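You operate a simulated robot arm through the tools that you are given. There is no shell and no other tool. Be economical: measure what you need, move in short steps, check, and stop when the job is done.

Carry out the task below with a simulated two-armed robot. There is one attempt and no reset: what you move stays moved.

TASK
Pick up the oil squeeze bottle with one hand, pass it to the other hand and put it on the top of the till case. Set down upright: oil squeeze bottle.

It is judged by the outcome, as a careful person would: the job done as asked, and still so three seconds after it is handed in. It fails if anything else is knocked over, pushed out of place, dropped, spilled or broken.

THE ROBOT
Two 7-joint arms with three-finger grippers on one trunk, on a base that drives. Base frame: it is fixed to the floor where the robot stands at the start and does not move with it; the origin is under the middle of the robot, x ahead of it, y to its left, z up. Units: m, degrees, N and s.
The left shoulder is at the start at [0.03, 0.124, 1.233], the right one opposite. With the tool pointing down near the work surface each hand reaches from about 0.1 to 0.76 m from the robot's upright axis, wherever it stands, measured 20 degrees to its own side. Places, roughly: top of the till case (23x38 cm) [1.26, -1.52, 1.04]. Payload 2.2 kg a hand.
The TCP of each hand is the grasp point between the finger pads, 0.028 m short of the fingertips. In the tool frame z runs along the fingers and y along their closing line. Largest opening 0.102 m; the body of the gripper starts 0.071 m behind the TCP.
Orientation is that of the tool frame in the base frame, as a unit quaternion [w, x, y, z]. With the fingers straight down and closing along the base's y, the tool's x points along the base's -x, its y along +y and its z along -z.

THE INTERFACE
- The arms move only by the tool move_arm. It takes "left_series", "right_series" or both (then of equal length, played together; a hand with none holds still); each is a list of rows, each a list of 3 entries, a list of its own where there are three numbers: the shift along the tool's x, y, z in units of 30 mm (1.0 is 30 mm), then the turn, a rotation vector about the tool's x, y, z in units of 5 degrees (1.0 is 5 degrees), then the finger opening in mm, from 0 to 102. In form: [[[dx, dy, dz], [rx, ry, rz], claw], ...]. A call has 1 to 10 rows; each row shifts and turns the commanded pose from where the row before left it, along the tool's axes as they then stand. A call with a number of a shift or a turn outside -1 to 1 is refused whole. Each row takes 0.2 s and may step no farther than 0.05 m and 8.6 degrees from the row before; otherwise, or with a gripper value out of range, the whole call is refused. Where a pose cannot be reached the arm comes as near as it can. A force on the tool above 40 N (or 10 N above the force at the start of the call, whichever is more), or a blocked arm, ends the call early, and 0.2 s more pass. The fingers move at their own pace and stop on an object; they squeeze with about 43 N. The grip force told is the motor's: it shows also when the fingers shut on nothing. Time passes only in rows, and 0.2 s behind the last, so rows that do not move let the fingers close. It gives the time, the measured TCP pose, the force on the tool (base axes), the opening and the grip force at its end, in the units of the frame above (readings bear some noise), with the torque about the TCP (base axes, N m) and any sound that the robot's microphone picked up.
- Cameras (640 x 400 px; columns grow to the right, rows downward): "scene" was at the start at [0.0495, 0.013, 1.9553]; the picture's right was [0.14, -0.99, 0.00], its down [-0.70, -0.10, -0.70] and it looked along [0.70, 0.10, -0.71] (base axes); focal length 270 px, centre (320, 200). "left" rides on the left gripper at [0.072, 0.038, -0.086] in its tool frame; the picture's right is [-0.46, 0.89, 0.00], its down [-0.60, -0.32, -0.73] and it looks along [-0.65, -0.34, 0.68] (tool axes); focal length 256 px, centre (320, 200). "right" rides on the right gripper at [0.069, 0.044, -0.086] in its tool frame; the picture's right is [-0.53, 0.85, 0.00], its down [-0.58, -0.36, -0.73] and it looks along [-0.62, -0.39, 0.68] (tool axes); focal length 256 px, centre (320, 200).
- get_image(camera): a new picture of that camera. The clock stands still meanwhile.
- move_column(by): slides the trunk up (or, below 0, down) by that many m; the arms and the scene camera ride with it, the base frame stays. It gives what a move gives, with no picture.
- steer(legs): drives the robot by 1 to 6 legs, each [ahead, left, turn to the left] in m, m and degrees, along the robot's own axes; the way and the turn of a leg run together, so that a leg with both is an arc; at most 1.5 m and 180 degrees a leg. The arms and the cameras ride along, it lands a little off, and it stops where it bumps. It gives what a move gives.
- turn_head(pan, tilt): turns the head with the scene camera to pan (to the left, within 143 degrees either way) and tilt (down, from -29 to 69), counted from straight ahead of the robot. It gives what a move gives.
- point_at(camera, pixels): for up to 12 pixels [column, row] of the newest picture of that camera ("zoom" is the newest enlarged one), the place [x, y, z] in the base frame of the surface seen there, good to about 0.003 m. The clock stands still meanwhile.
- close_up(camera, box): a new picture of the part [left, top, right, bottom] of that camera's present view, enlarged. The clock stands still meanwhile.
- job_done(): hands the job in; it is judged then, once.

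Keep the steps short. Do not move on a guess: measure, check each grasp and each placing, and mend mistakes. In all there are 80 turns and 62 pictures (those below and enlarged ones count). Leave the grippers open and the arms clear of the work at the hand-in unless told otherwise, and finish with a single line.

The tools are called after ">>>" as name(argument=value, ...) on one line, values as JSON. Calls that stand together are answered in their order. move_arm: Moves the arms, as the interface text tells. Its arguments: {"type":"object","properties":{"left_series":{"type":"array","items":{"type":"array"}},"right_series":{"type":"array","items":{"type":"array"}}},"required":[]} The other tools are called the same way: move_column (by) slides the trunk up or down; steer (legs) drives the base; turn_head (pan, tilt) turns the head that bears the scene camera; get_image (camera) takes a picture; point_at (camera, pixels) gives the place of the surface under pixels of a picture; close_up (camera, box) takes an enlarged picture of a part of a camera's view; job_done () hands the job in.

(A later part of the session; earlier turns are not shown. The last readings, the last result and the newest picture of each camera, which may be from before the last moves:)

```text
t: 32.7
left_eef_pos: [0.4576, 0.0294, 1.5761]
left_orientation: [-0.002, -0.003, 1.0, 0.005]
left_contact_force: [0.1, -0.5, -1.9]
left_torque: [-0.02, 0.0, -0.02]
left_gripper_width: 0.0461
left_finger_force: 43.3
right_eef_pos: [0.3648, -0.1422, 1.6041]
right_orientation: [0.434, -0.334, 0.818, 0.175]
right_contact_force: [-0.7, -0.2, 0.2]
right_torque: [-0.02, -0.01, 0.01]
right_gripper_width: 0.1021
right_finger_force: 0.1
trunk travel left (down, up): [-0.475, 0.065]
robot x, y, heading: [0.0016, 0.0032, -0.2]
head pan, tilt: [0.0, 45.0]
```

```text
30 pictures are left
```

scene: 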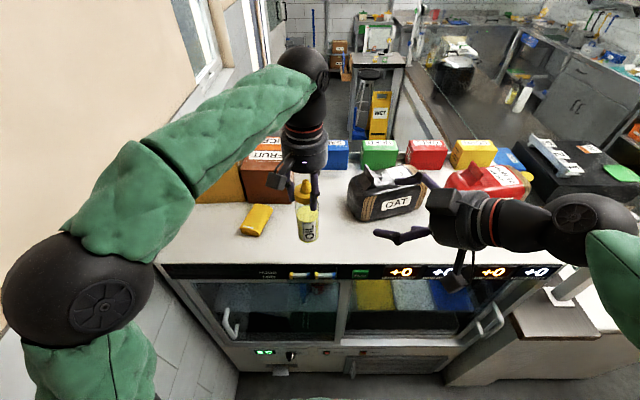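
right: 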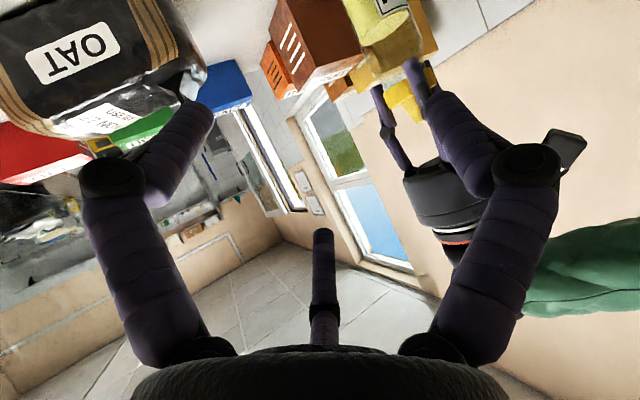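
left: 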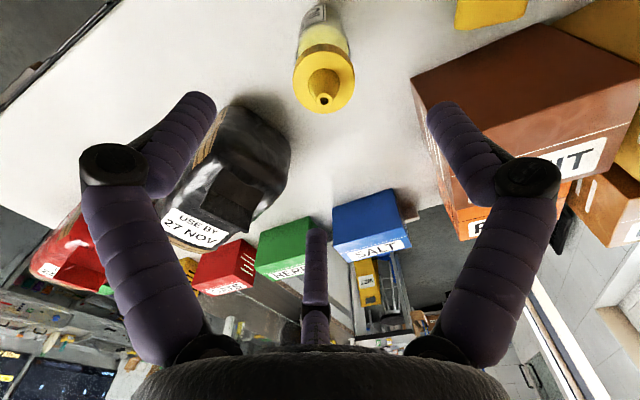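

Bottle base is at about z 1.427 and the left fingertips are now at 1.548, so there is 12 cm of free body. I'll flatten the right hand to ~30° pitch, line it up laterally, and advance 12 cm with the fingers at 80 mm.

>>> move_arm(right_series=[[[0, 0, 0], [0, -1, 0], 80], [[0.25, 0.65, 0], [0, 0, 0], 80], [[0.25, 0.65, 0], [0, 0, 0], 80], [[0, 0.63, 0], [0, 0, 0], 80], [[0, 0, 1], [0, 0, 0], 80], [[0, 0, 1], [0, 0, 0], 80], [[0, 0, 1], [0, 0, 0], 80], [[0, 0, 1], [0, 0, 0], 80]])

>>> get_image(camera="right")

>>> close_up(camera="scene", box=[240, 140, 400, 260])

>>> point_at(camera="scene", pixels=[[308, 238], [308, 225], [299, 222], [317, 222]])

```text
t: 34.5
left_eef_pos: [0.4585, 0.029, 1.5757]
left_orientation: [-0.001, -0.002, 1.0, 0.006]
left_contact_force: [0.2, 0.4, -1.4]
left_torque: [0.0, 0.02, 0.03]
left_gripper_width: 0.0461
left_finger_force: 43.4
right_eef_pos: [0.3971, -0.0333, 1.5321]
right_orientation: [0.47, -0.326, 0.798, 0.188]
right_contact_force: [0.0, -0.5, -0.1]
right_torque: [0.01, 0.01, 0.03]
right_gripper_width: 0.0798
right_finger_force: 0.0
trunk travel left (down, up): [-0.475, 0.065]
robot x, y, heading: [-0.0044, -0.0016, 0.1]
head pan, tilt: [0.0, 45.0]
```

```text
29 pictures are left
```

right: 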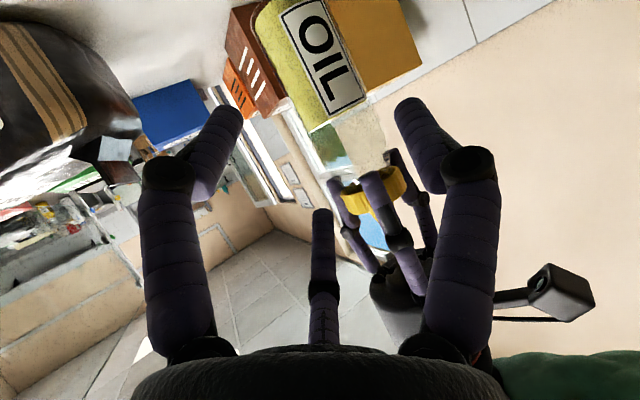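

```text
3.33 times, centred on (320, 200) of scene
```

zoom: 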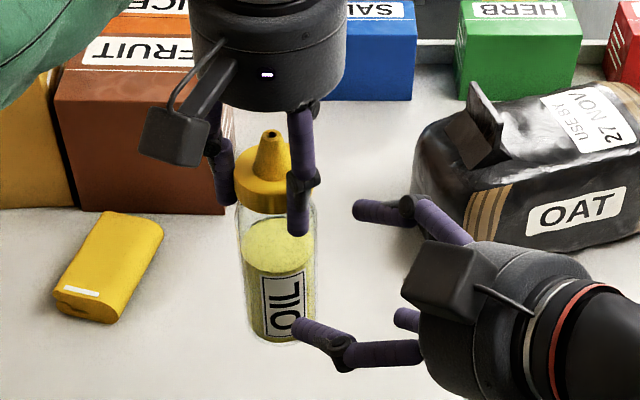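

```text
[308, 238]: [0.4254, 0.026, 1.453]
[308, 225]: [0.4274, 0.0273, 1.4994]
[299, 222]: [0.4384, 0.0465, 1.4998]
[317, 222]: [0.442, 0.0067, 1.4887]
```

No contact. The bottle axis is at about (0.4535, 0.027). I'll advance 7 cm more and check forces.

>>> move_arm(right_series=[[[0.1, 0.12, 0.6], [0, 0, 0], 80], [[0, 0, 0.6], [0, 0, 0], 80], [[0, 0, 0.6], [0, 0, 0], 80], [[0, 0, 0.6], [0, 0, 0], 80]])

>>> get_image(camera="right")

>>> close_up(camera="scene", box=[240, 140, 400, 260])

```text
t: 35.5
left_eef_pos: [0.4571, 0.0305, 1.5752]
left_orientation: [-0.005, -0.003, 1.0, 0.009]
left_contact_force: [-7.5, 31.3, -11.0]
left_torque: [1.69, 0.6, -0.08]
left_gripper_width: 0.0485
left_finger_force: 43.1
right_eef_pos: [0.4401, 0.0098, 1.4961]
right_orientation: [0.473, -0.324, 0.797, 0.189]
right_contact_force: [7.2, -31.7, 9.2]
right_torque: [0.93, -0.13, -0.63]
right_gripper_width: 0.0988
right_finger_force: 9.6
trunk travel left (down, up): [-0.475, 0.065]
robot x, y, heading: [0.003, -0.0013, 0.0]
head pan, tilt: [0.0, 45.0]
```

```text
27 pictures are left
```

right: 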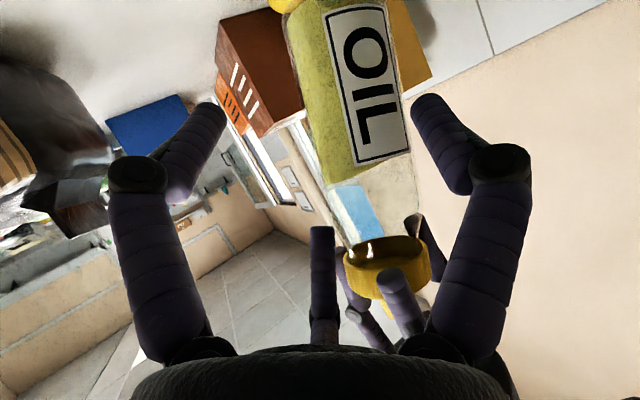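

```text
3.33 times, centred on (320, 200) of scene
```

zoom: 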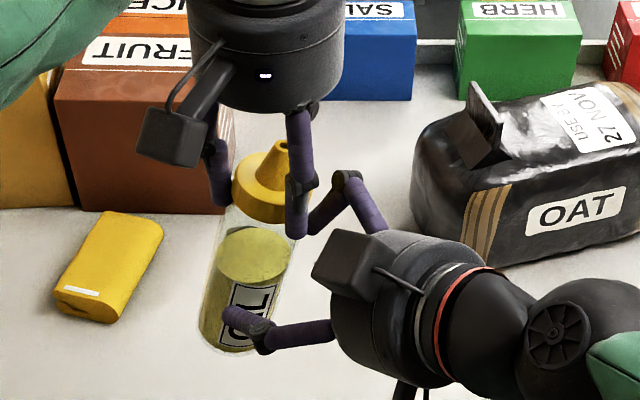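

The bottle tilted: the right hand's third finger met its body, because with three radial fingers the bottle has to sit off-centre toward the single finger. I'll open fully, back straight out, and inspect.

>>> move_arm(right_series=[[[0, 0, -0.3], [0, 0, 0], 102], [[0, 0, -0.7], [0, 0, 0], 102], [[0, 0, -0.9], [0, 0, 0], 102], [[0, 0, -0.9], [0, 0, 0], 102], [[0, 0, -0.9], [0, 0, 0], 102], [[0, 0, -0.9], [0, 0, 0], 102], [[0, -0.5, -0.9], [0, 0, 0], 102]])

>>> close_up(camera="scene", box=[240, 140, 400, 260])

```text
t: 37.1
left_eef_pos: [0.4558, 0.03, 1.577]
left_orientation: [-0.002, -0.003, 1.0, 0.005]
left_contact_force: [0.6, 0.8, -2.2]
left_torque: [0.0, 0.01, 0.03]
left_gripper_width: 0.0479
left_finger_force: 42.8
right_eef_pos: [0.3419, -0.0994, 1.5745]
right_orientation: [0.469, -0.327, 0.798, 0.19]
right_contact_force: [0.1, 0.7, 0.7]
right_torque: [0.0, -0.01, -0.01]
right_gripper_width: 0.1021
right_finger_force: 0.1
trunk travel left (down, up): [-0.475, 0.065]
robot x, y, heading: [0.0005, 0.0007, 0.1]
head pan, tilt: [0.0, 45.0]
```

```text
3.33 times, centred on (320, 200) of scene
```

zoom: 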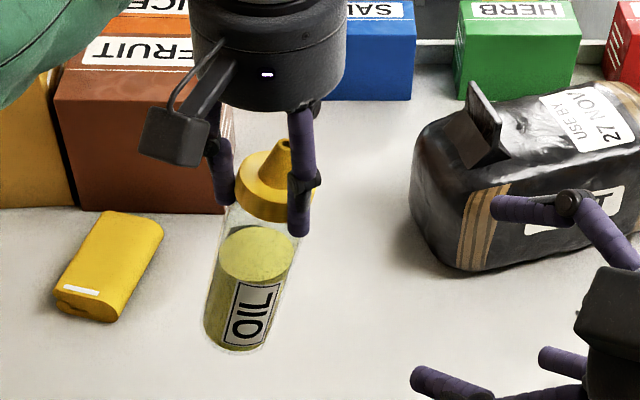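

The bottle is tilted but firmly held, with nothing spilled. I'll measure its tilt so the left hand can compensate before setting it down.

>>> point_at(camera="zoom", pixels=[[283, 143], [270, 190], [262, 212], [240, 330], [215, 290], [280, 270], [248, 285], [228, 345], [210, 320], [262, 325], [245, 312], [250, 270]])

```text
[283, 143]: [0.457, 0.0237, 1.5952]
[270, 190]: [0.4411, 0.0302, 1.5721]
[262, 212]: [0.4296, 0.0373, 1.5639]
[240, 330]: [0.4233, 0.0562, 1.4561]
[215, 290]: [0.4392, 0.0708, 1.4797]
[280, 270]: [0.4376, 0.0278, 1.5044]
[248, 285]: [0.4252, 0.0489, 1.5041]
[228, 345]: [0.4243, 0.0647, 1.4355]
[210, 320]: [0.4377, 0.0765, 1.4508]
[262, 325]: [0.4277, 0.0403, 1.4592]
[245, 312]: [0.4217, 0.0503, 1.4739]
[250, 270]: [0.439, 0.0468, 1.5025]
```

The tilt is about 14° toward +y and 4° toward −x. I'll rotate the left hand to make the bottle vertical and move it over the counter at x≈0.55.

>>> move_arm(left_series=[[[0, 0, 0], [0.93, -0.27, 0], 0], [[0, 0, 0], [0.93, -0.27, 0], 0], [[0, 0, 0], [0.93, -0.27, 0], 0], [[-0.8, 0, 0], [0, 0, 0], 0], [[-0.8, 0, 0], [0, 0, 0], 0], [[-0.8, 0, 0], [0, 0, 0], 0], [[-0.8, 0, 0], [0, 0, 0], 0]])

>>> close_up(camera="scene", box=[240, 120, 400, 240])

>>> point_at(camera="zoom", pixels=[[270, 180], [270, 250], [270, 270], [245, 250], [295, 250], [245, 210], [295, 210], [270, 150], [270, 210]])

```text
t: 38.7
left_eef_pos: [0.5562, 0.0295, 1.5823]
left_orientation: [0.033, -0.002, 0.993, -0.116]
left_contact_force: [0.7, 0.4, -1.8]
left_torque: [-0.01, 0.05, -0.02]
left_gripper_width: 0.0478
left_finger_force: 43.1
right_eef_pos: [0.3462, -0.1007, 1.5743]
right_orientation: [0.47, -0.326, 0.798, 0.191]
right_contact_force: [0.3, -1.3, -0.8]
right_torque: [0.01, -0.01, 0.03]
right_gripper_width: 0.1018
right_finger_force: 0.1
trunk travel left (down, up): [-0.475, 0.065]
robot x, y, heading: [0.005, 0.002, 0.0]
head pan, tilt: [0.0, 45.0]
```

```text
3.33 times, centred on (320, 180) of scene
```

zoom: 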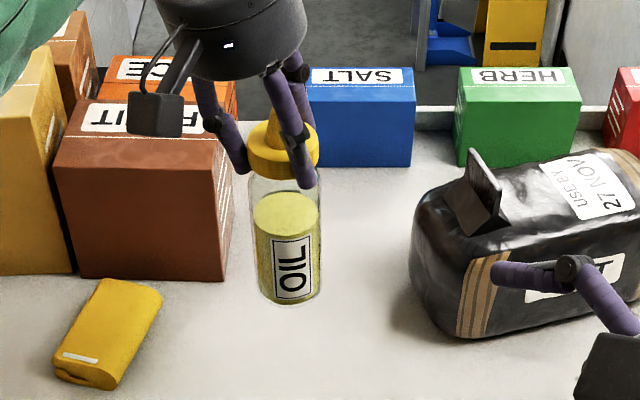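

```text
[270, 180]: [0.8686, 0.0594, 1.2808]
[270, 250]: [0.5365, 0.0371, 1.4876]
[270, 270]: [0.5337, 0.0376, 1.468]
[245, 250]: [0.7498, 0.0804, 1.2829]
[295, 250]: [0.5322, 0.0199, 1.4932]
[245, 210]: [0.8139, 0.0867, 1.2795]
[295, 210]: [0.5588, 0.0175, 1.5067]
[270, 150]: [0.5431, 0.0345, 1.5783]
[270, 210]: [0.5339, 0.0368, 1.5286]
```

The bottle is vertical again, with the left hand leaning away from the right side, which helps clearance, so I can hand over from here. The gap between the left fingers faces −y, so the right hand should come from straight behind. I'll move it aside and yaw it to point ahead.

>>> move_arm(right_series=[[[0, -0.97, 0], [0, 0, 0], 102], [[0, -0.97, 0], [0, 0, 0], 102], [[0, -0.97, 0], [0, 0, 0], 102], [[0, 0, 0], [0.897, 0, 0.503], 102], [[0, 0, 0], [0.897, 0, 0.503], 102], [[0, 0, 0], [0.897, 0, 0.503], 102], [[0, 0, 0], [0.897, 0, 0.503], 102], [[0, 0, 0], [0.897, 0, 0.503], 102], [[0, 0, 0], [0.897, 0, 0.503], 102], [[0, 0, 0], [0.897, 0, 0.503], 102]])

>>> get_image(camera="scene")

```text
t: 40.9
left_eef_pos: [0.5524, 0.0286, 1.5827]
left_orientation: [0.034, -0.002, 0.993, -0.117]
left_contact_force: [-0.5, -0.1, -1.3]
left_torque: [0.0, 0.01, 0.02]
left_gripper_width: 0.0476
left_finger_force: 43.3
right_eef_pos: [0.4049, -0.1614, 1.5754]
right_orientation: [0.507, -0.063, 0.859, 0.036]
right_contact_force: [-0.1, -0.6, 0.6]
right_torque: [0.02, 0.01, 0.01]
right_gripper_width: 0.1021
right_finger_force: 0.2
trunk travel left (down, up): [-0.475, 0.065]
robot x, y, heading: [-0.0004, 0.0006, -0.0]
head pan, tilt: [0.0, 45.0]
```

```text
23 pictures are left
```

scene: 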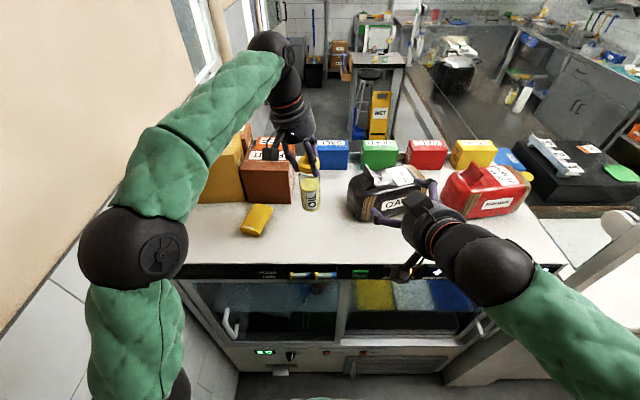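

Plenty of room now. I'll move the right hand to its pre-grasp point, 13 cm behind, offset so the bottle enters nearer the single finger.

>>> move_arm(right_series=[[[-0.12, 0.838, 0.345], [0, 0, 0], 102], [[-0.12, 0.838, 0.345], [0, 0, 0], 102], [[-0.12, 0.838, 0.345], [0, 0, 0], 102], [[-0.12, 0.838, 0.345], [0, 0, 0], 102], [[-0.12, 0.838, 0.345], [0, 0, 0], 102], [[-0.12, 0.838, 0.345], [0, 0, 0], 102]])

>>> get_image(camera="right")

>>> point_at(camera="right", pixels=[[435, 110], [205, 110], [322, 245], [315, 310], [520, 165], [120, 180]])

```text
t: 42.3
left_eef_pos: [0.5533, 0.03, 1.5821]
left_orientation: [0.033, -0.002, 0.993, -0.117]
left_contact_force: [-0.3, 0.3, -1.2]
left_torque: [-0.01, 0.05, 0.0]
left_gripper_width: 0.0477
left_finger_force: 43.3
right_eef_pos: [0.4482, -0.0023, 1.5643]
right_orientation: [0.506, -0.063, 0.859, 0.037]
right_contact_force: [0.0, -0.4, -0.5]
right_torque: [-0.02, 0.03, -0.03]
right_gripper_width: 0.1017
right_finger_force: 0.0
trunk travel left (down, up): [-0.475, 0.065]
robot x, y, heading: [-0.0025, 0.0007, 0.2]
head pan, tilt: [0.0, 45.0]
```

```text
22 pictures are left
```

right: 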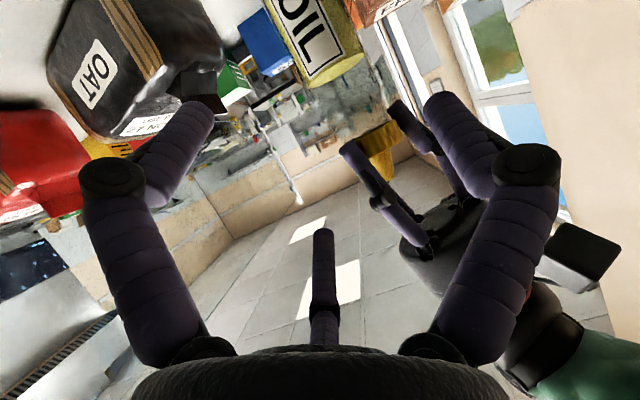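

```text
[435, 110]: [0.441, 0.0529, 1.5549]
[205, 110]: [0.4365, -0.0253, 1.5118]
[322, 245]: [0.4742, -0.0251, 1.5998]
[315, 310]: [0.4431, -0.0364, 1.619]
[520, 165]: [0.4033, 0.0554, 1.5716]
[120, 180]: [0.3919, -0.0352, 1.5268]
```

The finger positions confirm the three-finger layout: free gap from about −19 to +46 mm along the tool's y. I'll advance 5.5 cm and remeasure the bottle before entering.

>>> move_arm(right_series=[[[0, 0, 0.92], [0, 0, 0], 102], [[0, 0, 0.92], [0, 0, 0], 102]])

>>> get_image(camera="right")

>>> close_up(camera="scene", box=[260, 140, 400, 245])

```text
t: 42.9
left_eef_pos: [0.5547, 0.0298, 1.5815]
left_orientation: [0.032, -0.002, 0.993, -0.116]
left_contact_force: [1.1, 0.7, -3.1]
left_torque: [-0.08, 0.03, -0.04]
left_gripper_width: 0.0476
left_finger_force: 43.3
right_eef_pos: [0.4954, 0.0044, 1.5368]
right_orientation: [0.506, -0.063, 0.86, 0.036]
right_contact_force: [0.6, -0.2, 0.6]
right_torque: [-0.02, 0.03, -0.02]
right_gripper_width: 0.102
right_finger_force: 0.0
trunk travel left (down, up): [-0.475, 0.065]
robot x, y, heading: [0.0021, 0.0002, -0.1]
head pan, tilt: [0.0, 45.0]
```

```text
21 pictures are left
```

right: 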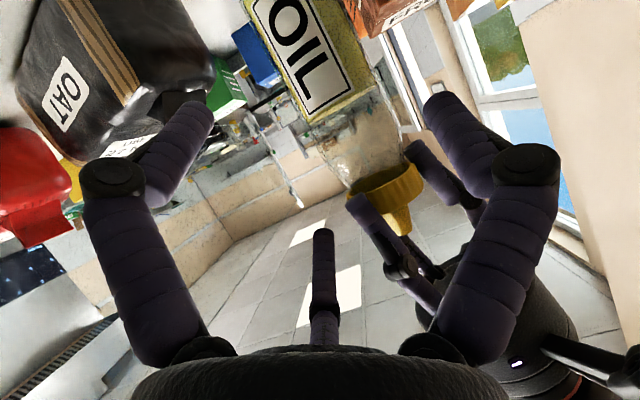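

```text
3.81 times, centred on (330, 192) of scene
```

zoom: 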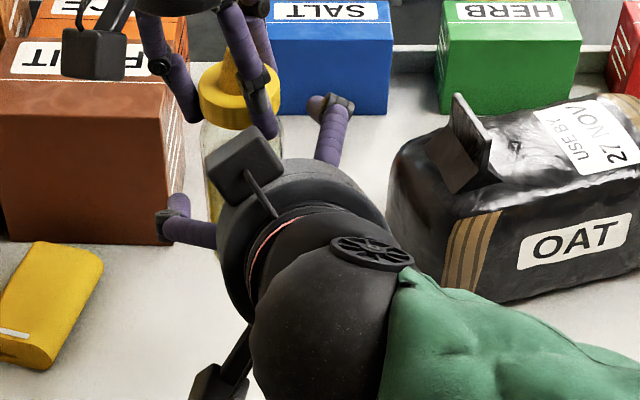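

>>> point_at(camera="right", pixels=[[262, 30], [280, 75], [300, 40], [320, 80], [345, 25], [362, 60], [310, 125], [375, 90], [355, 200], [385, 180], [415, 175], [370, 215]])

```text
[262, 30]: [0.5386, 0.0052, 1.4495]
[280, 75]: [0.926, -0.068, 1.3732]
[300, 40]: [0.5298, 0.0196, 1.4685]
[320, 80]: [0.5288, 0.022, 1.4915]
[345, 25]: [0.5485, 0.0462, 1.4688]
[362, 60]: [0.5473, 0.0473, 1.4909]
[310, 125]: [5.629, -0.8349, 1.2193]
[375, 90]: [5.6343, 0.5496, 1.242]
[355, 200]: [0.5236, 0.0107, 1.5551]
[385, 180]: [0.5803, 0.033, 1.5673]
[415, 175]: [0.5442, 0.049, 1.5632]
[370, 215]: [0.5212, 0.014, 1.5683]
```

The bottle axis is at (0.5545, 0.024). At this steep pitch the right palm would come close to the left front finger, at (0.5236, 0.011, 1.555). I'll back up 2 cm, flatten to about 19° and go in lower, first only halfway.

>>> move_arm(right_series=[[[0, 0, -0.67], [0, 0, 0], 102], [[0, 0, 0], [0, -1, 0], 102], [[0, 0, 0], [0, -1, 0], 102], [[0.38, -0.08, 0], [0, 0, 0], 102], [[0.38, 0, 0], [0, 0, 0], 102], [[0, 0, 0.7], [0, 0, 0], 102], [[0, 0, 0.7], [0, 0, 0], 102]])

>>> get_image(camera="right")

```text
t: 44.5
left_eef_pos: [0.5545, 0.0294, 1.5812]
left_orientation: [0.033, -0.002, 0.993, -0.116]
left_contact_force: [-0.5, 0.4, -1.8]
left_torque: [0.0, 0.0, 0.02]
left_gripper_width: 0.0475
left_finger_force: 42.5
right_eef_pos: [0.5107, 0.0031, 1.5102]
right_orientation: [0.579, -0.06, 0.812, 0.042]
right_contact_force: [-0.1, 0.5, 0.0]
right_torque: [-0.01, -0.01, -0.02]
right_gripper_width: 0.102
right_finger_force: 0.1
trunk travel left (down, up): [-0.475, 0.065]
robot x, y, heading: [0.0047, 0.0044, -0.0]
head pan, tilt: [0.0, 45.0]
```

```text
19 pictures are left
```

right: 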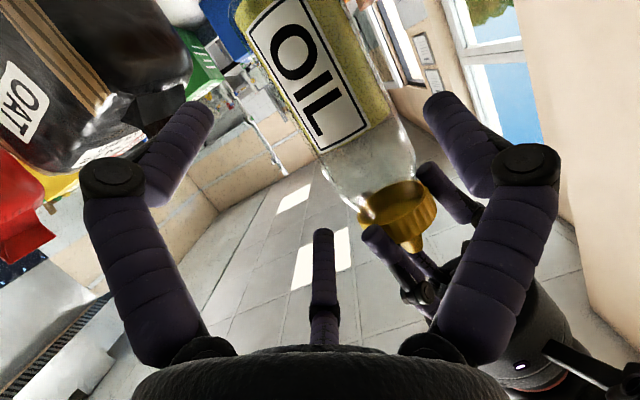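

No contact, and the bottle lies cleanly between the middle and right-hand fingers. I'll advance the last 4.4 cm.

>>> move_arm(right_series=[[[0, 0, 0.5], [0, 0, 0], 102], [[0, 0, 0.5], [0, 0, 0], 102], [[0, 0, 0.45], [0, 0, 0], 102], [[0, 0, 0], [0, 0, 0], 102]])

>>> get_image(camera="right")

```text
t: 45.5
left_eef_pos: [0.5529, 0.0294, 1.5829]
left_orientation: [0.034, -0.002, 0.993, -0.116]
left_contact_force: [0.0, -1.1, -1.4]
left_torque: [0.0, 0.03, 0.01]
left_gripper_width: 0.0478
left_finger_force: 42.7
right_eef_pos: [0.5505, 0.0092, 1.4978]
right_orientation: [0.579, -0.06, 0.812, 0.042]
right_contact_force: [-0.2, 0.1, 0.3]
right_torque: [0.01, 0.02, -0.01]
right_gripper_width: 0.1018
right_finger_force: 0.0
trunk travel left (down, up): [-0.475, 0.065]
robot x, y, heading: [0.0006, -0.0024, 0.2]
head pan, tilt: [0.0, 45.0]
```

```text
18 pictures are left
```

right: 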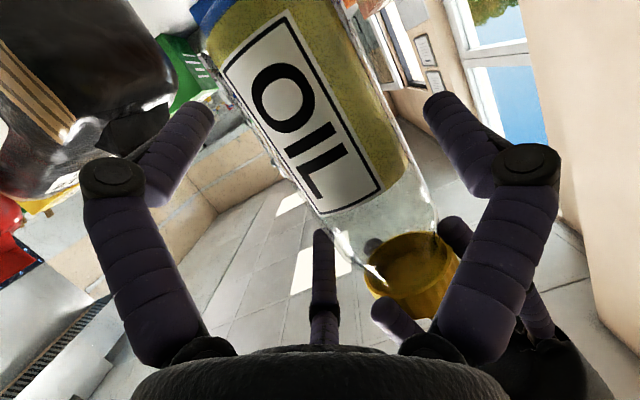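

In place with no contact. I'll close the right fingers stepwise and watch the side forces.

>>> move_arm(right_series=[[[0, 0, 0], [0, 0, 0], 95], [[0, 0, 0], [0, 0, 0], 90], [[0, 0, 0], [0, 0, 0], 86], [[0, 0, 0], [0, 0, 0], 82]])

```text
t: 46.5
left_eef_pos: [0.5534, 0.0288, 1.583]
left_orientation: [0.034, -0.002, 0.993, -0.116]
left_contact_force: [0.1, -0.1, -2.5]
left_torque: [0.01, 0.0, 0.01]
left_gripper_width: 0.0476
left_finger_force: 43.0
right_eef_pos: [0.5497, 0.0096, 1.4974]
right_orientation: [0.58, -0.06, 0.811, 0.042]
right_contact_force: [0.0, -0.4, 0.4]
right_torque: [-0.01, -0.04, 0.01]
right_gripper_width: 0.0818
right_finger_force: 0.0
trunk travel left (down, up): [-0.475, 0.065]
robot x, y, heading: [0.0027, 0.0028, -0.1]
head pan, tilt: [0.0, 45.0]
```

>>> move_arm(right_series=[[[0, 0, 0], [0, 0, 0], 78], [[0, 0, 0], [0, 0, 0], 74], [[0, 0, 0], [0, 0, 0], 71]])

>>> get_image(camera="right")

```text
t: 47.3
left_eef_pos: [0.5534, 0.0282, 1.582]
left_orientation: [0.034, -0.003, 0.993, -0.116]
left_contact_force: [8.5, -9.1, -4.6]
left_torque: [-0.09, -0.63, 0.26]
left_gripper_width: 0.0477
left_finger_force: 42.8
right_eef_pos: [0.5491, 0.0104, 1.4973]
right_orientation: [0.579, -0.061, 0.812, 0.042]
right_contact_force: [-7.8, 9.8, 2.0]
right_torque: [-0.67, -0.05, -0.11]
right_gripper_width: 0.0761
right_finger_force: 43.1
trunk travel left (down, up): [-0.475, 0.065]
robot x, y, heading: [0.0013, 0.0019, -0.1]
head pan, tilt: [0.0, 45.0]
```

```text
17 pictures are left
```

right: 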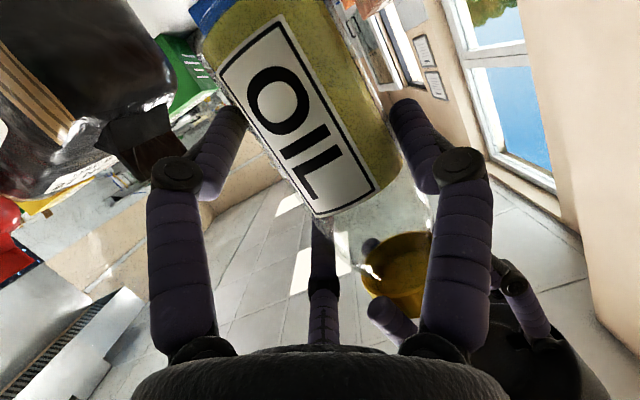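

The right hand has gripped at 76 mm with full force (43 N), as the geometry predicts. I'll command it fully closed, let it settle, then open the left hand in steps.

>>> move_arm(left_series=[[[0, 0, 0], [0, 0, 0], 0], [[0, 0, 0], [0, 0, 0], 0], [[0, 0, 0], [0, 0, 0], 55], [[0, 0, 0], [0, 0, 0], 65], [[0, 0, 0], [0, 0, 0], 80], [[0, 0, 0], [0, 0, 0], 80]], right_series=[[[0, 0, 0], [0, 0, 0], 0], [[0, 0, 0], [0, 0, 0], 0], [[0, 0, 0], [0, 0, 0], 0], [[0, 0, 0], [0, 0, 0], 0], [[0, 0, 0], [0, 0, 0], 0], [[0, 0, 0], [0, 0, 0], 0]])

>>> close_up(camera="scene", box=[240, 120, 400, 240])

```text
t: 48.7
left_eef_pos: [0.5532, 0.0302, 1.5836]
left_orientation: [0.034, -0.003, 0.993, -0.116]
left_contact_force: [-0.1, 0.2, 0.2]
left_torque: [0.02, -0.02, 0.0]
left_gripper_width: 0.0798
left_finger_force: 0.1
right_eef_pos: [0.5498, 0.0088, 1.4982]
right_orientation: [0.579, -0.059, 0.812, 0.041]
right_contact_force: [0.3, 0.7, -0.6]
right_torque: [-0.02, 0.03, 0.01]
right_gripper_width: 0.0737
right_finger_force: 43.2
trunk travel left (down, up): [-0.475, 0.065]
robot x, y, heading: [-0.0022, 0.0013, 0.1]
head pan, tilt: [0.0, 45.0]
```

```text
3.33 times, centred on (320, 180) of scene
```

zoom: 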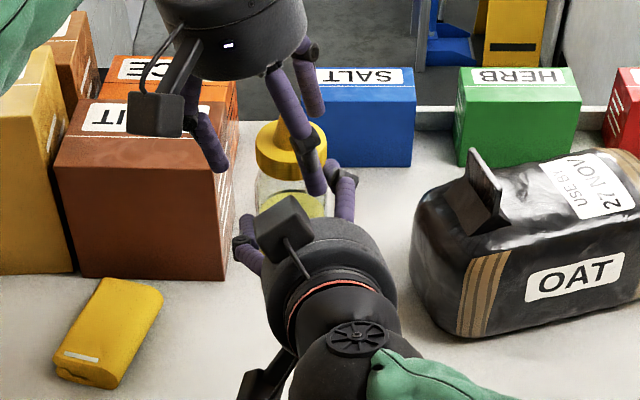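

The bottle is in the right hand and the left hand is free. I'll open the left fully and withdraw it along its own axis, up and to the left.

>>> move_arm(left_series=[[[0, 0, 0], [0, 0, 0], 102], [[0, 0, -0.5], [0, 0, 0], 102], [[0, 0, -0.8], [0, 0, 0], 102], [[0, 0, -0.8], [0, 0, 0], 102], [[0.5, 0.5, -0.5], [0, 0, 0], 102], [[0.7, 0.8, 0], [0, 0, 0], 102], [[0.7, 0.8, 0], [0, 0, 0], 102], [[0.7, 0.8, 0], [0, 0, 0], 102]], right_series=[[[0, 0, 0], [0, 0, 0], 0], [[0, 0, 0], [0, 0, 0], 0], [[0, 0, 0], [0, 0, 0], 0], [[0, 0, 0], [0, 0, 0], 0], [[0, 0, 0], [0, 0, 0], 0], [[0, 0, 0], [0, 0, 0], 0], [[0, 0, 0], [0, 0, 0], 0], [[0, 0, 0], [0, 0, 0], 0]])

>>> get_image(camera="scene")

```text
t: 50.5
left_eef_pos: [0.4675, 0.1331, 1.6329]
left_orientation: [0.034, -0.002, 0.993, -0.116]
left_contact_force: [-0.6, 1.0, 0.7]
left_torque: [-0.03, -0.07, 0.0]
left_gripper_width: 0.102
left_finger_force: 0.0
right_eef_pos: [0.5468, 0.0105, 1.499]
right_orientation: [0.58, -0.06, 0.811, 0.041]
right_contact_force: [-0.3, 0.0, 0.5]
right_torque: [-0.03, 0.0, -0.04]
right_gripper_width: 0.0739
right_finger_force: 42.9
trunk travel left (down, up): [-0.475, 0.065]
robot x, y, heading: [0.0016, -0.0022, 0.0]
head pan, tilt: [0.0, 45.0]
```

```text
15 pictures are left
```

scene: 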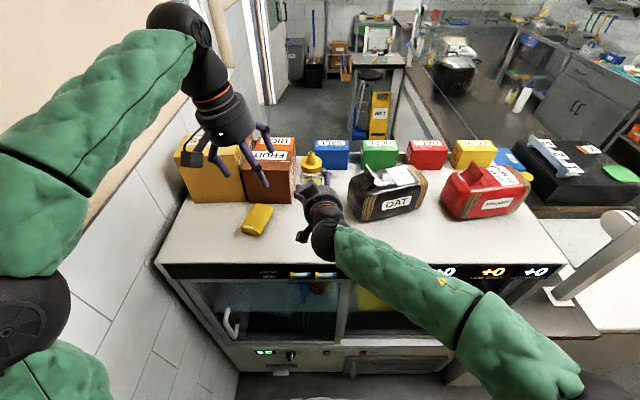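

Handover done: the bottle stands upright in the right hand. I'll measure the lower counter and till area to plan the drive.

>>> point_at(camera="scene", pixels=[[540, 320], [515, 312], [600, 285], [560, 365], [470, 345], [575, 285], [610, 225], [580, 190], [560, 160], [620, 172], [545, 190], [300, 390]])

>>> move_arm(right_series=[[[0, 0, -0.9], [0, 0, 0], 0], [[0, -0.9, -0.8], [0, 0, 0], 0], [[0, -0.9, -0.8], [0, 0, 0], 0], [[0, -0.9, -0.5], [0, 0, 0], 0], [[0, -0.9, -0.5], [0, 0, 0], 0], [[0, -0.9, -0.5], [0, 0, 0], 0]])

>>> turn_head(pan=-65, tilt=45)

>>> get_image(camera="scene")

```text
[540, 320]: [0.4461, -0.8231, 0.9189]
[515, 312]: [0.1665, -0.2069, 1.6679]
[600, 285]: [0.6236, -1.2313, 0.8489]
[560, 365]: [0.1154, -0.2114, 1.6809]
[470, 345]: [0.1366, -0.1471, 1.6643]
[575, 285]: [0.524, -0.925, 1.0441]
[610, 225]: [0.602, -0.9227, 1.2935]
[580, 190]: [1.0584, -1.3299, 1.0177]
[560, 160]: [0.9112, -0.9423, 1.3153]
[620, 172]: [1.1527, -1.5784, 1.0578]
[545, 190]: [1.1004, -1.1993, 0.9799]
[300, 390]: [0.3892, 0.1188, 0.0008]
```

```text
t: 51.9
left_eef_pos: [0.4691, 0.1307, 1.6328]
left_orientation: [0.034, -0.002, 0.993, -0.116]
left_contact_force: [0.0, 0.2, 0.1]
left_torque: [0.01, -0.03, 0.02]
left_gripper_width: 0.1018
left_finger_force: 0.0
right_eef_pos: [0.4566, -0.1411, 1.5359]
right_orientation: [0.58, -0.059, 0.812, 0.041]
right_contact_force: [-1.1, -0.6, -2.9]
right_torque: [-0.01, -0.03, 0.0]
right_gripper_width: 0.0738
right_finger_force: 43.0
trunk travel left (down, up): [-0.475, 0.065]
robot x, y, heading: [-0.0032, -0.0032, 0.2]
head pan, tilt: [0.0, 45.0]
```

```text
t: 53.3
left_eef_pos: [0.4707, 0.131, 1.6333]
left_orientation: [0.033, -0.002, 0.993, -0.117]
left_contact_force: [0.5, -0.1, 0.7]
left_torque: [-0.04, -0.01, 0.0]
left_gripper_width: 0.102
left_finger_force: 0.0
right_eef_pos: [0.4575, -0.1409, 1.536]
right_orientation: [0.579, -0.059, 0.812, 0.041]
right_contact_force: [-0.4, 0.0, -2.4]
right_torque: [-0.03, 0.02, -0.01]
right_gripper_width: 0.0735
right_finger_force: 43.1
trunk travel left (down, up): [-0.475, 0.065]
robot x, y, heading: [0.0012, 0.0042, 0.0]
head pan, tilt: [-65.0, 45.0]
```

```text
14 pictures are left
```

scene: 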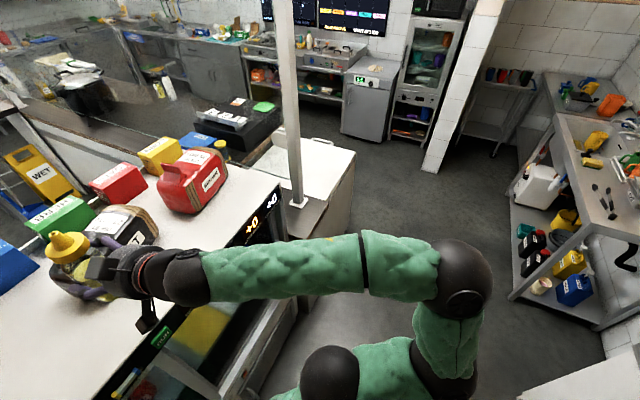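

Bottle upright in the right hand, load −2.4 N. The till is at about (235,120). I'll measure its outline and the furniture around it.

>>> close_up(camera="scene", box=[160, 70, 380, 220])

>>> point_at(camera="scene", pixels=[[352, 155], [330, 148], [318, 205], [283, 122], [250, 98], [243, 146], [265, 106], [225, 118], [270, 150], [345, 215], [345, 140], [400, 250]])

```text
2.67 times, centred on (270, 145) of scene
```

zoom: 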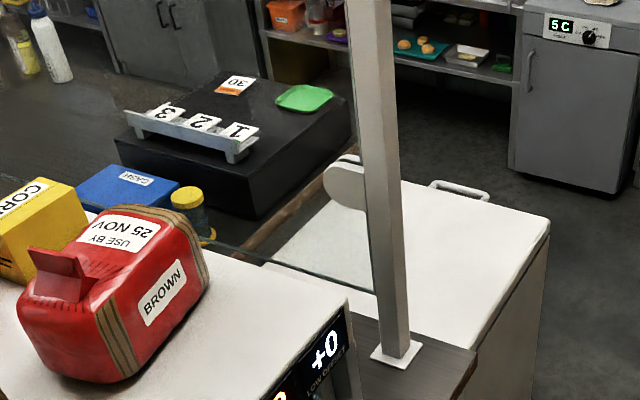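

```text
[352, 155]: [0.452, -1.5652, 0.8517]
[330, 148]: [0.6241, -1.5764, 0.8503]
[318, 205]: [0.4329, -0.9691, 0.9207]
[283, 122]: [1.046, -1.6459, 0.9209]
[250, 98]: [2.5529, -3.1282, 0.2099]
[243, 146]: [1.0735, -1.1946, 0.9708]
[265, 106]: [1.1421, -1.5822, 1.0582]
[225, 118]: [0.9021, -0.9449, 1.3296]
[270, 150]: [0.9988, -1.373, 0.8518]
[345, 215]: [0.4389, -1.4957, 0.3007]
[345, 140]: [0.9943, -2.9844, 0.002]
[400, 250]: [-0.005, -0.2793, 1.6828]
```

A glass screen stands at y≈−0.94, and the floor right of the low counter looks free. I'll check the distances to the shelf and pillar on the right.

>>> point_at(camera="scene", pixels=[[515, 290], [580, 320], [555, 130], [430, 165], [600, 215], [480, 255], [460, 285], [420, 220], [470, 150], [345, 175], [640, 380], [540, 390]])

>>> point_at(camera="zoom", pixels=[[352, 115], [350, 150], [250, 215], [120, 145], [300, 97], [265, 78], [215, 72], [330, 110], [270, 120], [310, 190]])

```text
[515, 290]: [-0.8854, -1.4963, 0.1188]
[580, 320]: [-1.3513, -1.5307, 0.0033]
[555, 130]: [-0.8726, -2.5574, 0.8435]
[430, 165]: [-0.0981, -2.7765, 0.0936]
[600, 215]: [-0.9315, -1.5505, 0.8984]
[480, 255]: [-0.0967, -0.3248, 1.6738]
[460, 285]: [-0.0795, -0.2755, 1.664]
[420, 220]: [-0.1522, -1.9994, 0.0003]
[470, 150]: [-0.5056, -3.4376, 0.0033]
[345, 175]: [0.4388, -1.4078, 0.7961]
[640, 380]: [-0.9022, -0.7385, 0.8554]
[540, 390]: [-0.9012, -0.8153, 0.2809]
```

```text
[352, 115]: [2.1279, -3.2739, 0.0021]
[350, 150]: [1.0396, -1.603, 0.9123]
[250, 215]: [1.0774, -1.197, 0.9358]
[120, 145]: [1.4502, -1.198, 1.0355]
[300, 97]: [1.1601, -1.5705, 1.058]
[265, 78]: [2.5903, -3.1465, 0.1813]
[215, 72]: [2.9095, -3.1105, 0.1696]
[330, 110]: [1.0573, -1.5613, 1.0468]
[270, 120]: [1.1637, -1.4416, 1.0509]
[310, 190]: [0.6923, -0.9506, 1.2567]
```

The aisle is clear: shelf at x<−0.88, pillar at y≈−2.78. The till front edge is x≈1.05, and free top area lies around (1.15, −1.46), between the rack and the tray. I'll drive right around the low counter, then ahead.

>>> steer(legs=[[-0.05, -1.0, 0], [0, -1.02, 0]])

>>> turn_head(pan=20, tilt=38)

>>> get_image(camera="scene")

```text
t: 63.4
left_eef_pos: [0.4188, -1.8907, 1.6334]
left_orientation: [0.034, -0.006, 0.993, -0.117]
left_contact_force: [-0.3, -0.3, 0.9]
left_torque: [0.0, -0.01, -0.03]
left_gripper_width: 0.1021
left_finger_force: 0.0
right_eef_pos: [0.4073, -2.1624, 1.537]
right_orientation: [0.58, -0.062, 0.811, 0.044]
right_contact_force: [0.0, 0.0, -3.0]
right_torque: [-0.02, -0.01, -0.03]
right_gripper_width: 0.0733
right_finger_force: 43.3
trunk travel left (down, up): [-0.475, 0.065]
robot x, y, heading: [-0.0553, -2.025, 0.4]
head pan, tilt: [-65.0, 45.0]
```

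```text
t: 64.9
left_eef_pos: [0.4186, -1.8915, 1.6326]
left_orientation: [0.033, -0.006, 0.993, -0.116]
left_contact_force: [-1.2, 0.2, 0.9]
left_torque: [0.01, -0.03, 0.03]
left_gripper_width: 0.102
left_finger_force: 0.0
right_eef_pos: [0.4076, -2.1634, 1.5361]
right_orientation: [0.58, -0.062, 0.811, 0.043]
right_contact_force: [0.5, -0.2, -1.5]
right_torque: [-0.03, 0.0, 0.01]
right_gripper_width: 0.0733
right_finger_force: 43.0
trunk travel left (down, up): [-0.475, 0.065]
robot x, y, heading: [-0.0479, -2.0208, 0.1]
head pan, tilt: [20.0, 38.0]
```

```text
12 pictures are left
```

scene: 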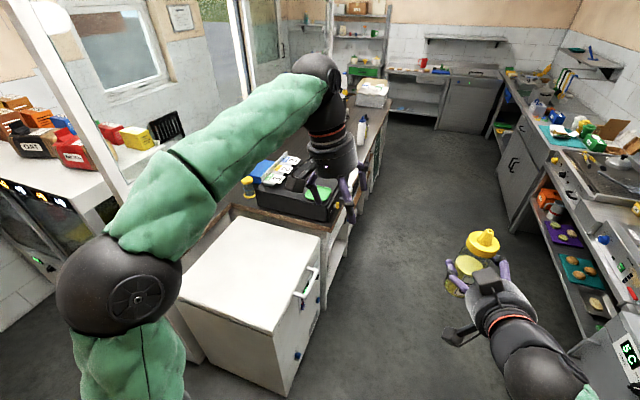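

The aisle ahead is open, and the till with its green tray is visible at (310,190) behind the left hand. I'll measure the aisle width and the till's side.

>>> point_at(camera="scene", pixels=[[615, 350], [570, 320], [545, 225], [320, 195], [335, 215], [300, 215], [300, 190], [320, 245], [285, 390], [322, 290], [345, 250], [268, 195]])

```text
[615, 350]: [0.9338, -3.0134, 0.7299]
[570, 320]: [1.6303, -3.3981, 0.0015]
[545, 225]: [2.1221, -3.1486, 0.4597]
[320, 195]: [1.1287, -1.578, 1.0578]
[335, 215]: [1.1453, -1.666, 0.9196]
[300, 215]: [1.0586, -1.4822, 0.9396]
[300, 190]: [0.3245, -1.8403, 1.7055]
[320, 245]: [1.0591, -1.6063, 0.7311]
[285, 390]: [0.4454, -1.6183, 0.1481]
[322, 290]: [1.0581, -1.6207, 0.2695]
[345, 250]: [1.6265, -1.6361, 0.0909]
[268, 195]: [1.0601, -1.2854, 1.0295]
```

The aisle spans y −1.67 to −3.0. I'll drive ahead to about x=0.85 and turn left 50° to face the till. Before that I'll pull the left hand back and to the side.

>>> move_arm(left_series=[[[0.7, 0.9, 0], [0, 0, 0], 102], [[0.7, 0.9, 0], [0, 0, 0], 102], [[0.7, 0.9, 0], [0, 0, 0], 102], [[0.7, 0.9, 0], [0, 0, 0], 102], [[0.7, 0.9, 0], [0, 0, 0], 102]])

>>> steer(legs=[[0.9, -0.1, 0], [0, 0, 50]])

>>> turn_head(pan=0, tilt=50)

>>> get_image(camera="scene")

```text
t: 66.1
left_eef_pos: [0.3108, -1.7595, 1.5951]
left_orientation: [0.033, -0.005, 0.993, -0.116]
left_contact_force: [-1.0, 0.6, 0.0]
left_torque: [-0.01, 0.01, 0.02]
left_gripper_width: 0.102
left_finger_force: 0.0
right_eef_pos: [0.4065, -2.1605, 1.5364]
right_orientation: [0.58, -0.062, 0.811, 0.044]
right_contact_force: [0.2, 0.9, -2.2]
right_torque: [-0.01, 0.01, -0.02]
right_gripper_width: 0.0731
right_finger_force: 43.3
trunk travel left (down, up): [-0.475, 0.065]
robot x, y, heading: [-0.0489, -2.0261, 0.5]
head pan, tilt: [20.0, 38.0]
```

```text
t: 73.1
left_eef_pos: [0.8749, -1.667, 1.5937]
left_orientation: [0.08, -0.427, 0.896, -0.091]
left_contact_force: [0.1, 0.2, 0.0]
left_torque: [0.01, 0.0, -0.01]
left_gripper_width: 0.1019
left_finger_force: 0.0
right_eef_pos: [1.2444, -1.8505, 1.5368]
right_orientation: [0.506, -0.401, 0.708, 0.285]
right_contact_force: [-0.7, -0.3, -1.7]
right_torque: [-0.03, -0.01, 0.01]
right_gripper_width: 0.0732
right_finger_force: 42.9
trunk travel left (down, up): [-0.475, 0.065]
robot x, y, heading: [0.8443, -2.1152, 50.5]
head pan, tilt: [20.0, 38.0]
```

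```text
t: 74.0
left_eef_pos: [0.8742, -1.6662, 1.5944]
left_orientation: [0.08, -0.427, 0.896, -0.091]
left_contact_force: [-0.8, 0.1, 0.4]
left_torque: [0.01, -0.02, 0.01]
left_gripper_width: 0.1021
left_finger_force: 0.0
right_eef_pos: [1.2434, -1.8503, 1.5363]
right_orientation: [0.506, -0.401, 0.708, 0.286]
right_contact_force: [0.5, 0.1, -1.7]
right_torque: [-0.02, -0.05, 0.01]
right_gripper_width: 0.0734
right_finger_force: 42.9
trunk travel left (down, up): [-0.475, 0.065]
robot x, y, heading: [0.8485, -2.1156, 50.6]
head pan, tilt: [0.0, 50.0]
```

```text
11 pictures are left
```

scene: 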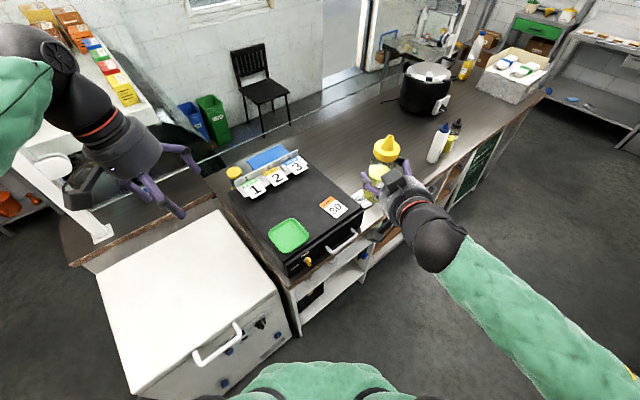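

A clear view: the till top has the number rack at the back, the green tray front-left and the "30" card at right. The middle is free. I'll measure these.

>>> point_at(camera="scene", pixels=[[290, 195], [310, 205], [300, 215], [288, 235], [300, 225], [290, 219], [308, 238], [322, 205], [333, 198], [300, 177], [265, 192], [288, 262]])

>>> close_up(camera="scene", box=[220, 130, 420, 280])

```text
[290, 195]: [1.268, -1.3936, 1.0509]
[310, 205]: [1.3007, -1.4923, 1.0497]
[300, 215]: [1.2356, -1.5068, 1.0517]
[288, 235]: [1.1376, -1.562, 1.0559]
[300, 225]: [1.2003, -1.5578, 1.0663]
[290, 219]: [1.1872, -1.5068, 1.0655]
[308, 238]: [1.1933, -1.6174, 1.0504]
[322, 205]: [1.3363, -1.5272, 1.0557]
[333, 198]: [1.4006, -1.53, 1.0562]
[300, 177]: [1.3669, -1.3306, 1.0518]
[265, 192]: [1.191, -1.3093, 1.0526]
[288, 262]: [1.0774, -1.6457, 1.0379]
```

```text
2.67 times, centred on (320, 205) of scene
```

zoom: 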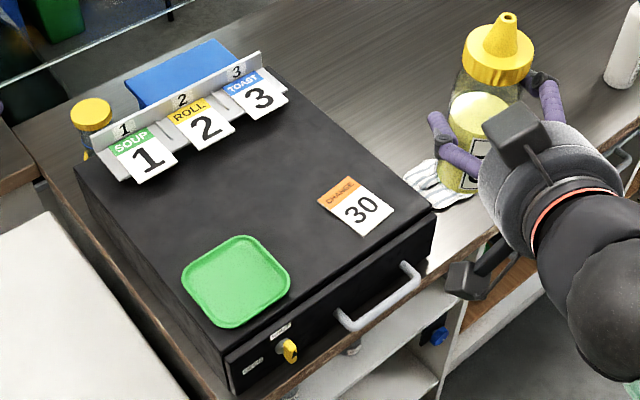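

The free spot is around (1.27, −1.45), between the tray (rim z 1.066), the card and the rack. The best approach is from the −y side, slightly from the right, so I'll reposition the base to about (1.30, −2.11) with heading 100°.

>>> steer(legs=[[0.295, -0.342, 0], [0, 0, 49.5]])

>>> get_image(camera="scene")

```text
t: 78.9
left_eef_pos: [0.9734, -1.7891, 1.5938]
left_orientation: [-0.111, 0.762, -0.637, 0.049]
left_contact_force: [-0.4, -1.0, 0.2]
left_torque: [0.0, -0.01, 0.0]
left_gripper_width: 0.102
left_finger_force: 0.1
right_eef_pos: [1.3538, -1.6292, 1.5368]
right_orientation: [-0.34, 0.66, -0.476, -0.471]
right_contact_force: [0.0, -0.3, -3.3]
right_torque: [0.01, -0.03, 0.02]
right_gripper_width: 0.0733
right_finger_force: 43.4
trunk travel left (down, up): [-0.475, 0.065]
robot x, y, heading: [1.2948, -2.1054, 100.1]
head pan, tilt: [0.0, 50.0]
```

```text
9 pictures are left
```

scene: 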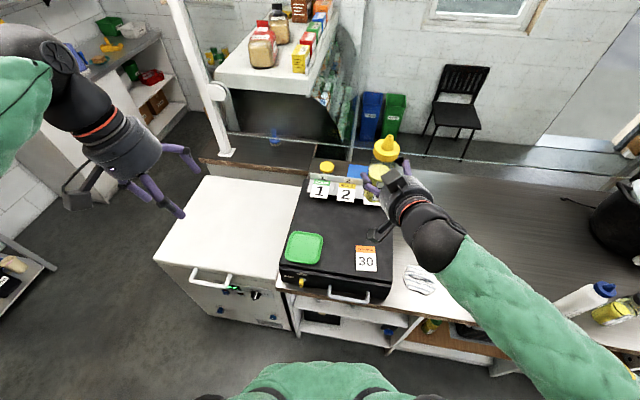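

Well positioned. I'll measure the bottle's axis and tilt in the hand, and recheck the till items.

>>> close_up(camera="scene", box=[270, 120, 430, 300])

>>> point_at(camera="scene", pixels=[[388, 138], [386, 157], [376, 157], [396, 157], [380, 168], [372, 172], [370, 182], [322, 245], [357, 255], [345, 195], [335, 220], [372, 192]])

```text
2.22 times, centred on (350, 210) of scene
```

zoom: 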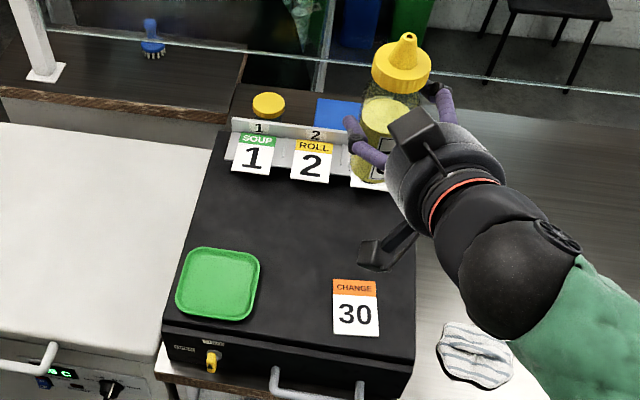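

```text
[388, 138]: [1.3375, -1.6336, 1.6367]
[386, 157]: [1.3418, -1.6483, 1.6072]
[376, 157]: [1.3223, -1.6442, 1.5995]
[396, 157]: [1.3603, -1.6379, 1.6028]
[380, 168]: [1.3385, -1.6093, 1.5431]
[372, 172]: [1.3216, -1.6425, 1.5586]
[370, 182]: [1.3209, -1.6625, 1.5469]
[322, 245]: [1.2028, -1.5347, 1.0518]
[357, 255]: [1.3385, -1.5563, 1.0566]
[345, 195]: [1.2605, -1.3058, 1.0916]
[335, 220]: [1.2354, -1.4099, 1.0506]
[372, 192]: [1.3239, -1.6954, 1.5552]
```

The nozzle is at (1.338, −1.63, 1.637). I'll check the bottle's verticality with the right-hand camera.

>>> get_image(camera="right")

```text
7 pictures are left
```

right: 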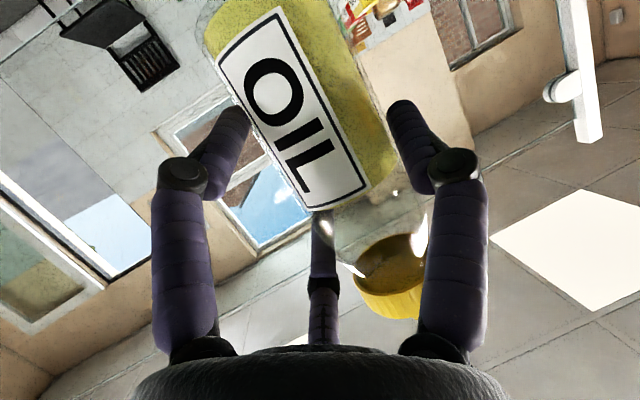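

>>> point_at(camera="right", pixels=[[245, 25], [300, 90], [335, 160], [275, 20], [310, 65], [350, 130], [222, 55], [260, 120], [300, 190], [300, 5], [340, 70], [370, 150]])

```text
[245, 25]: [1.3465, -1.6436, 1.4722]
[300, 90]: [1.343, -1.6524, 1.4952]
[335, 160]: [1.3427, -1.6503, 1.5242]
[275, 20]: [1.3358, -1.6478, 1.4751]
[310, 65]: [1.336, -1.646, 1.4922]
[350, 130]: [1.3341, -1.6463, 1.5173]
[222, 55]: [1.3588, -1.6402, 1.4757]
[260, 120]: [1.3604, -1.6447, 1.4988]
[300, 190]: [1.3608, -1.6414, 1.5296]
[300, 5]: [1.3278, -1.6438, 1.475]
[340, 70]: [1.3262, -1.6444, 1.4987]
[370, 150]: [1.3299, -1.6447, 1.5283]
```

The body edges stay constant over height, so the bottle is vertical, with its axis at (1.342, −1.624). I'll move the hand level so the axis comes above (1.268, −1.455).

>>> move_arm(right_series=[[[-0.332, 0.094, 0.6], [0, 0, 0], 0], [[-0.332, 0.094, 0.965], [0, 0, 0], 0], [[-0.332, 0.094, 0.965], [0, 0, 0], 0], [[-0.332, 0.094, 0.965], [0, 0, 0], 0], [[-0.332, 0.094, 0.965], [0, 0, 0], 0], [[-0.332, 0.094, 0.965], [0, 0, 0], 0], [[0, 0, 0.365], [0, 0, 0], 0]])

>>> move_column(by=-0.34)

>>> close_up(camera="scene", box=[220, 80, 440, 300])

```text
t: 80.5
left_eef_pos: [0.9744, -1.7892, 1.5938]
left_orientation: [-0.11, 0.763, -0.635, 0.049]
left_contact_force: [-0.3, 0.0, 0.1]
left_torque: [0.01, -0.01, -0.01]
left_gripper_width: 0.1022
left_finger_force: 0.1
right_eef_pos: [1.2811, -1.4599, 1.5355]
right_orientation: [-0.34, 0.661, -0.476, -0.47]
right_contact_force: [-0.6, -0.2, -1.7]
right_torque: [-0.01, -0.03, -0.01]
right_gripper_width: 0.0735
right_finger_force: 43.3
trunk travel left (down, up): [-0.475, 0.065]
robot x, y, heading: [1.2916, -2.1053, 99.8]
head pan, tilt: [0.0, 50.0]
```

```text
t: 83.8
left_eef_pos: [0.9746, -1.7902, 1.2529]
left_orientation: [-0.11, 0.763, -0.636, 0.049]
left_contact_force: [0.3, -0.8, -0.2]
left_torque: [0.02, 0.0, 0.0]
left_gripper_width: 0.1022
left_finger_force: 0.0
right_eef_pos: [1.2815, -1.4595, 1.1964]
right_orientation: [-0.34, 0.661, -0.476, -0.471]
right_contact_force: [0.3, 0.0, -1.8]
right_torque: [0.0, -0.01, -0.04]
right_gripper_width: 0.0729
right_finger_force: 43.3
trunk travel left (down, up): [-0.135, 0.405]
robot x, y, heading: [1.2978, -2.1061, 100.0]
head pan, tilt: [0.0, 50.0]
```

```text
1.82 times, centred on (330, 190) of scene
```

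zoom: 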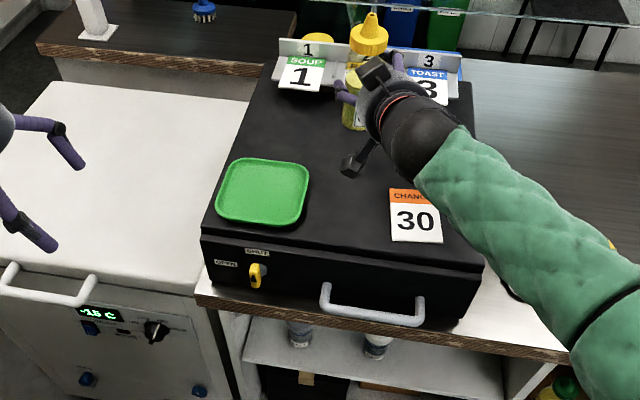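

The trunk lowered without contact, and the hand camera clears tray and card. I'll verify the bottle position numerically.

>>> point_at(camera="zoom", pixels=[[371, 17], [368, 45], [352, 45], [385, 45], [350, 120], [355, 105], [345, 75], [352, 165], [310, 190], [390, 210], [430, 100], [325, 85]])

```text
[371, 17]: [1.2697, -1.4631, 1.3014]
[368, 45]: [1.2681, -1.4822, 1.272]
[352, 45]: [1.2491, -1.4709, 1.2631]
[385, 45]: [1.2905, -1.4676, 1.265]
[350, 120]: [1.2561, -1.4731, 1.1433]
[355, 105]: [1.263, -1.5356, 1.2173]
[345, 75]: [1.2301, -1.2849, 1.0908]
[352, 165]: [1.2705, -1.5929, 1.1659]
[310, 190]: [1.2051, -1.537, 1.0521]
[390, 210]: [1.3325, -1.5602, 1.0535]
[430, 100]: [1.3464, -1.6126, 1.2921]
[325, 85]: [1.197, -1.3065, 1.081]
```

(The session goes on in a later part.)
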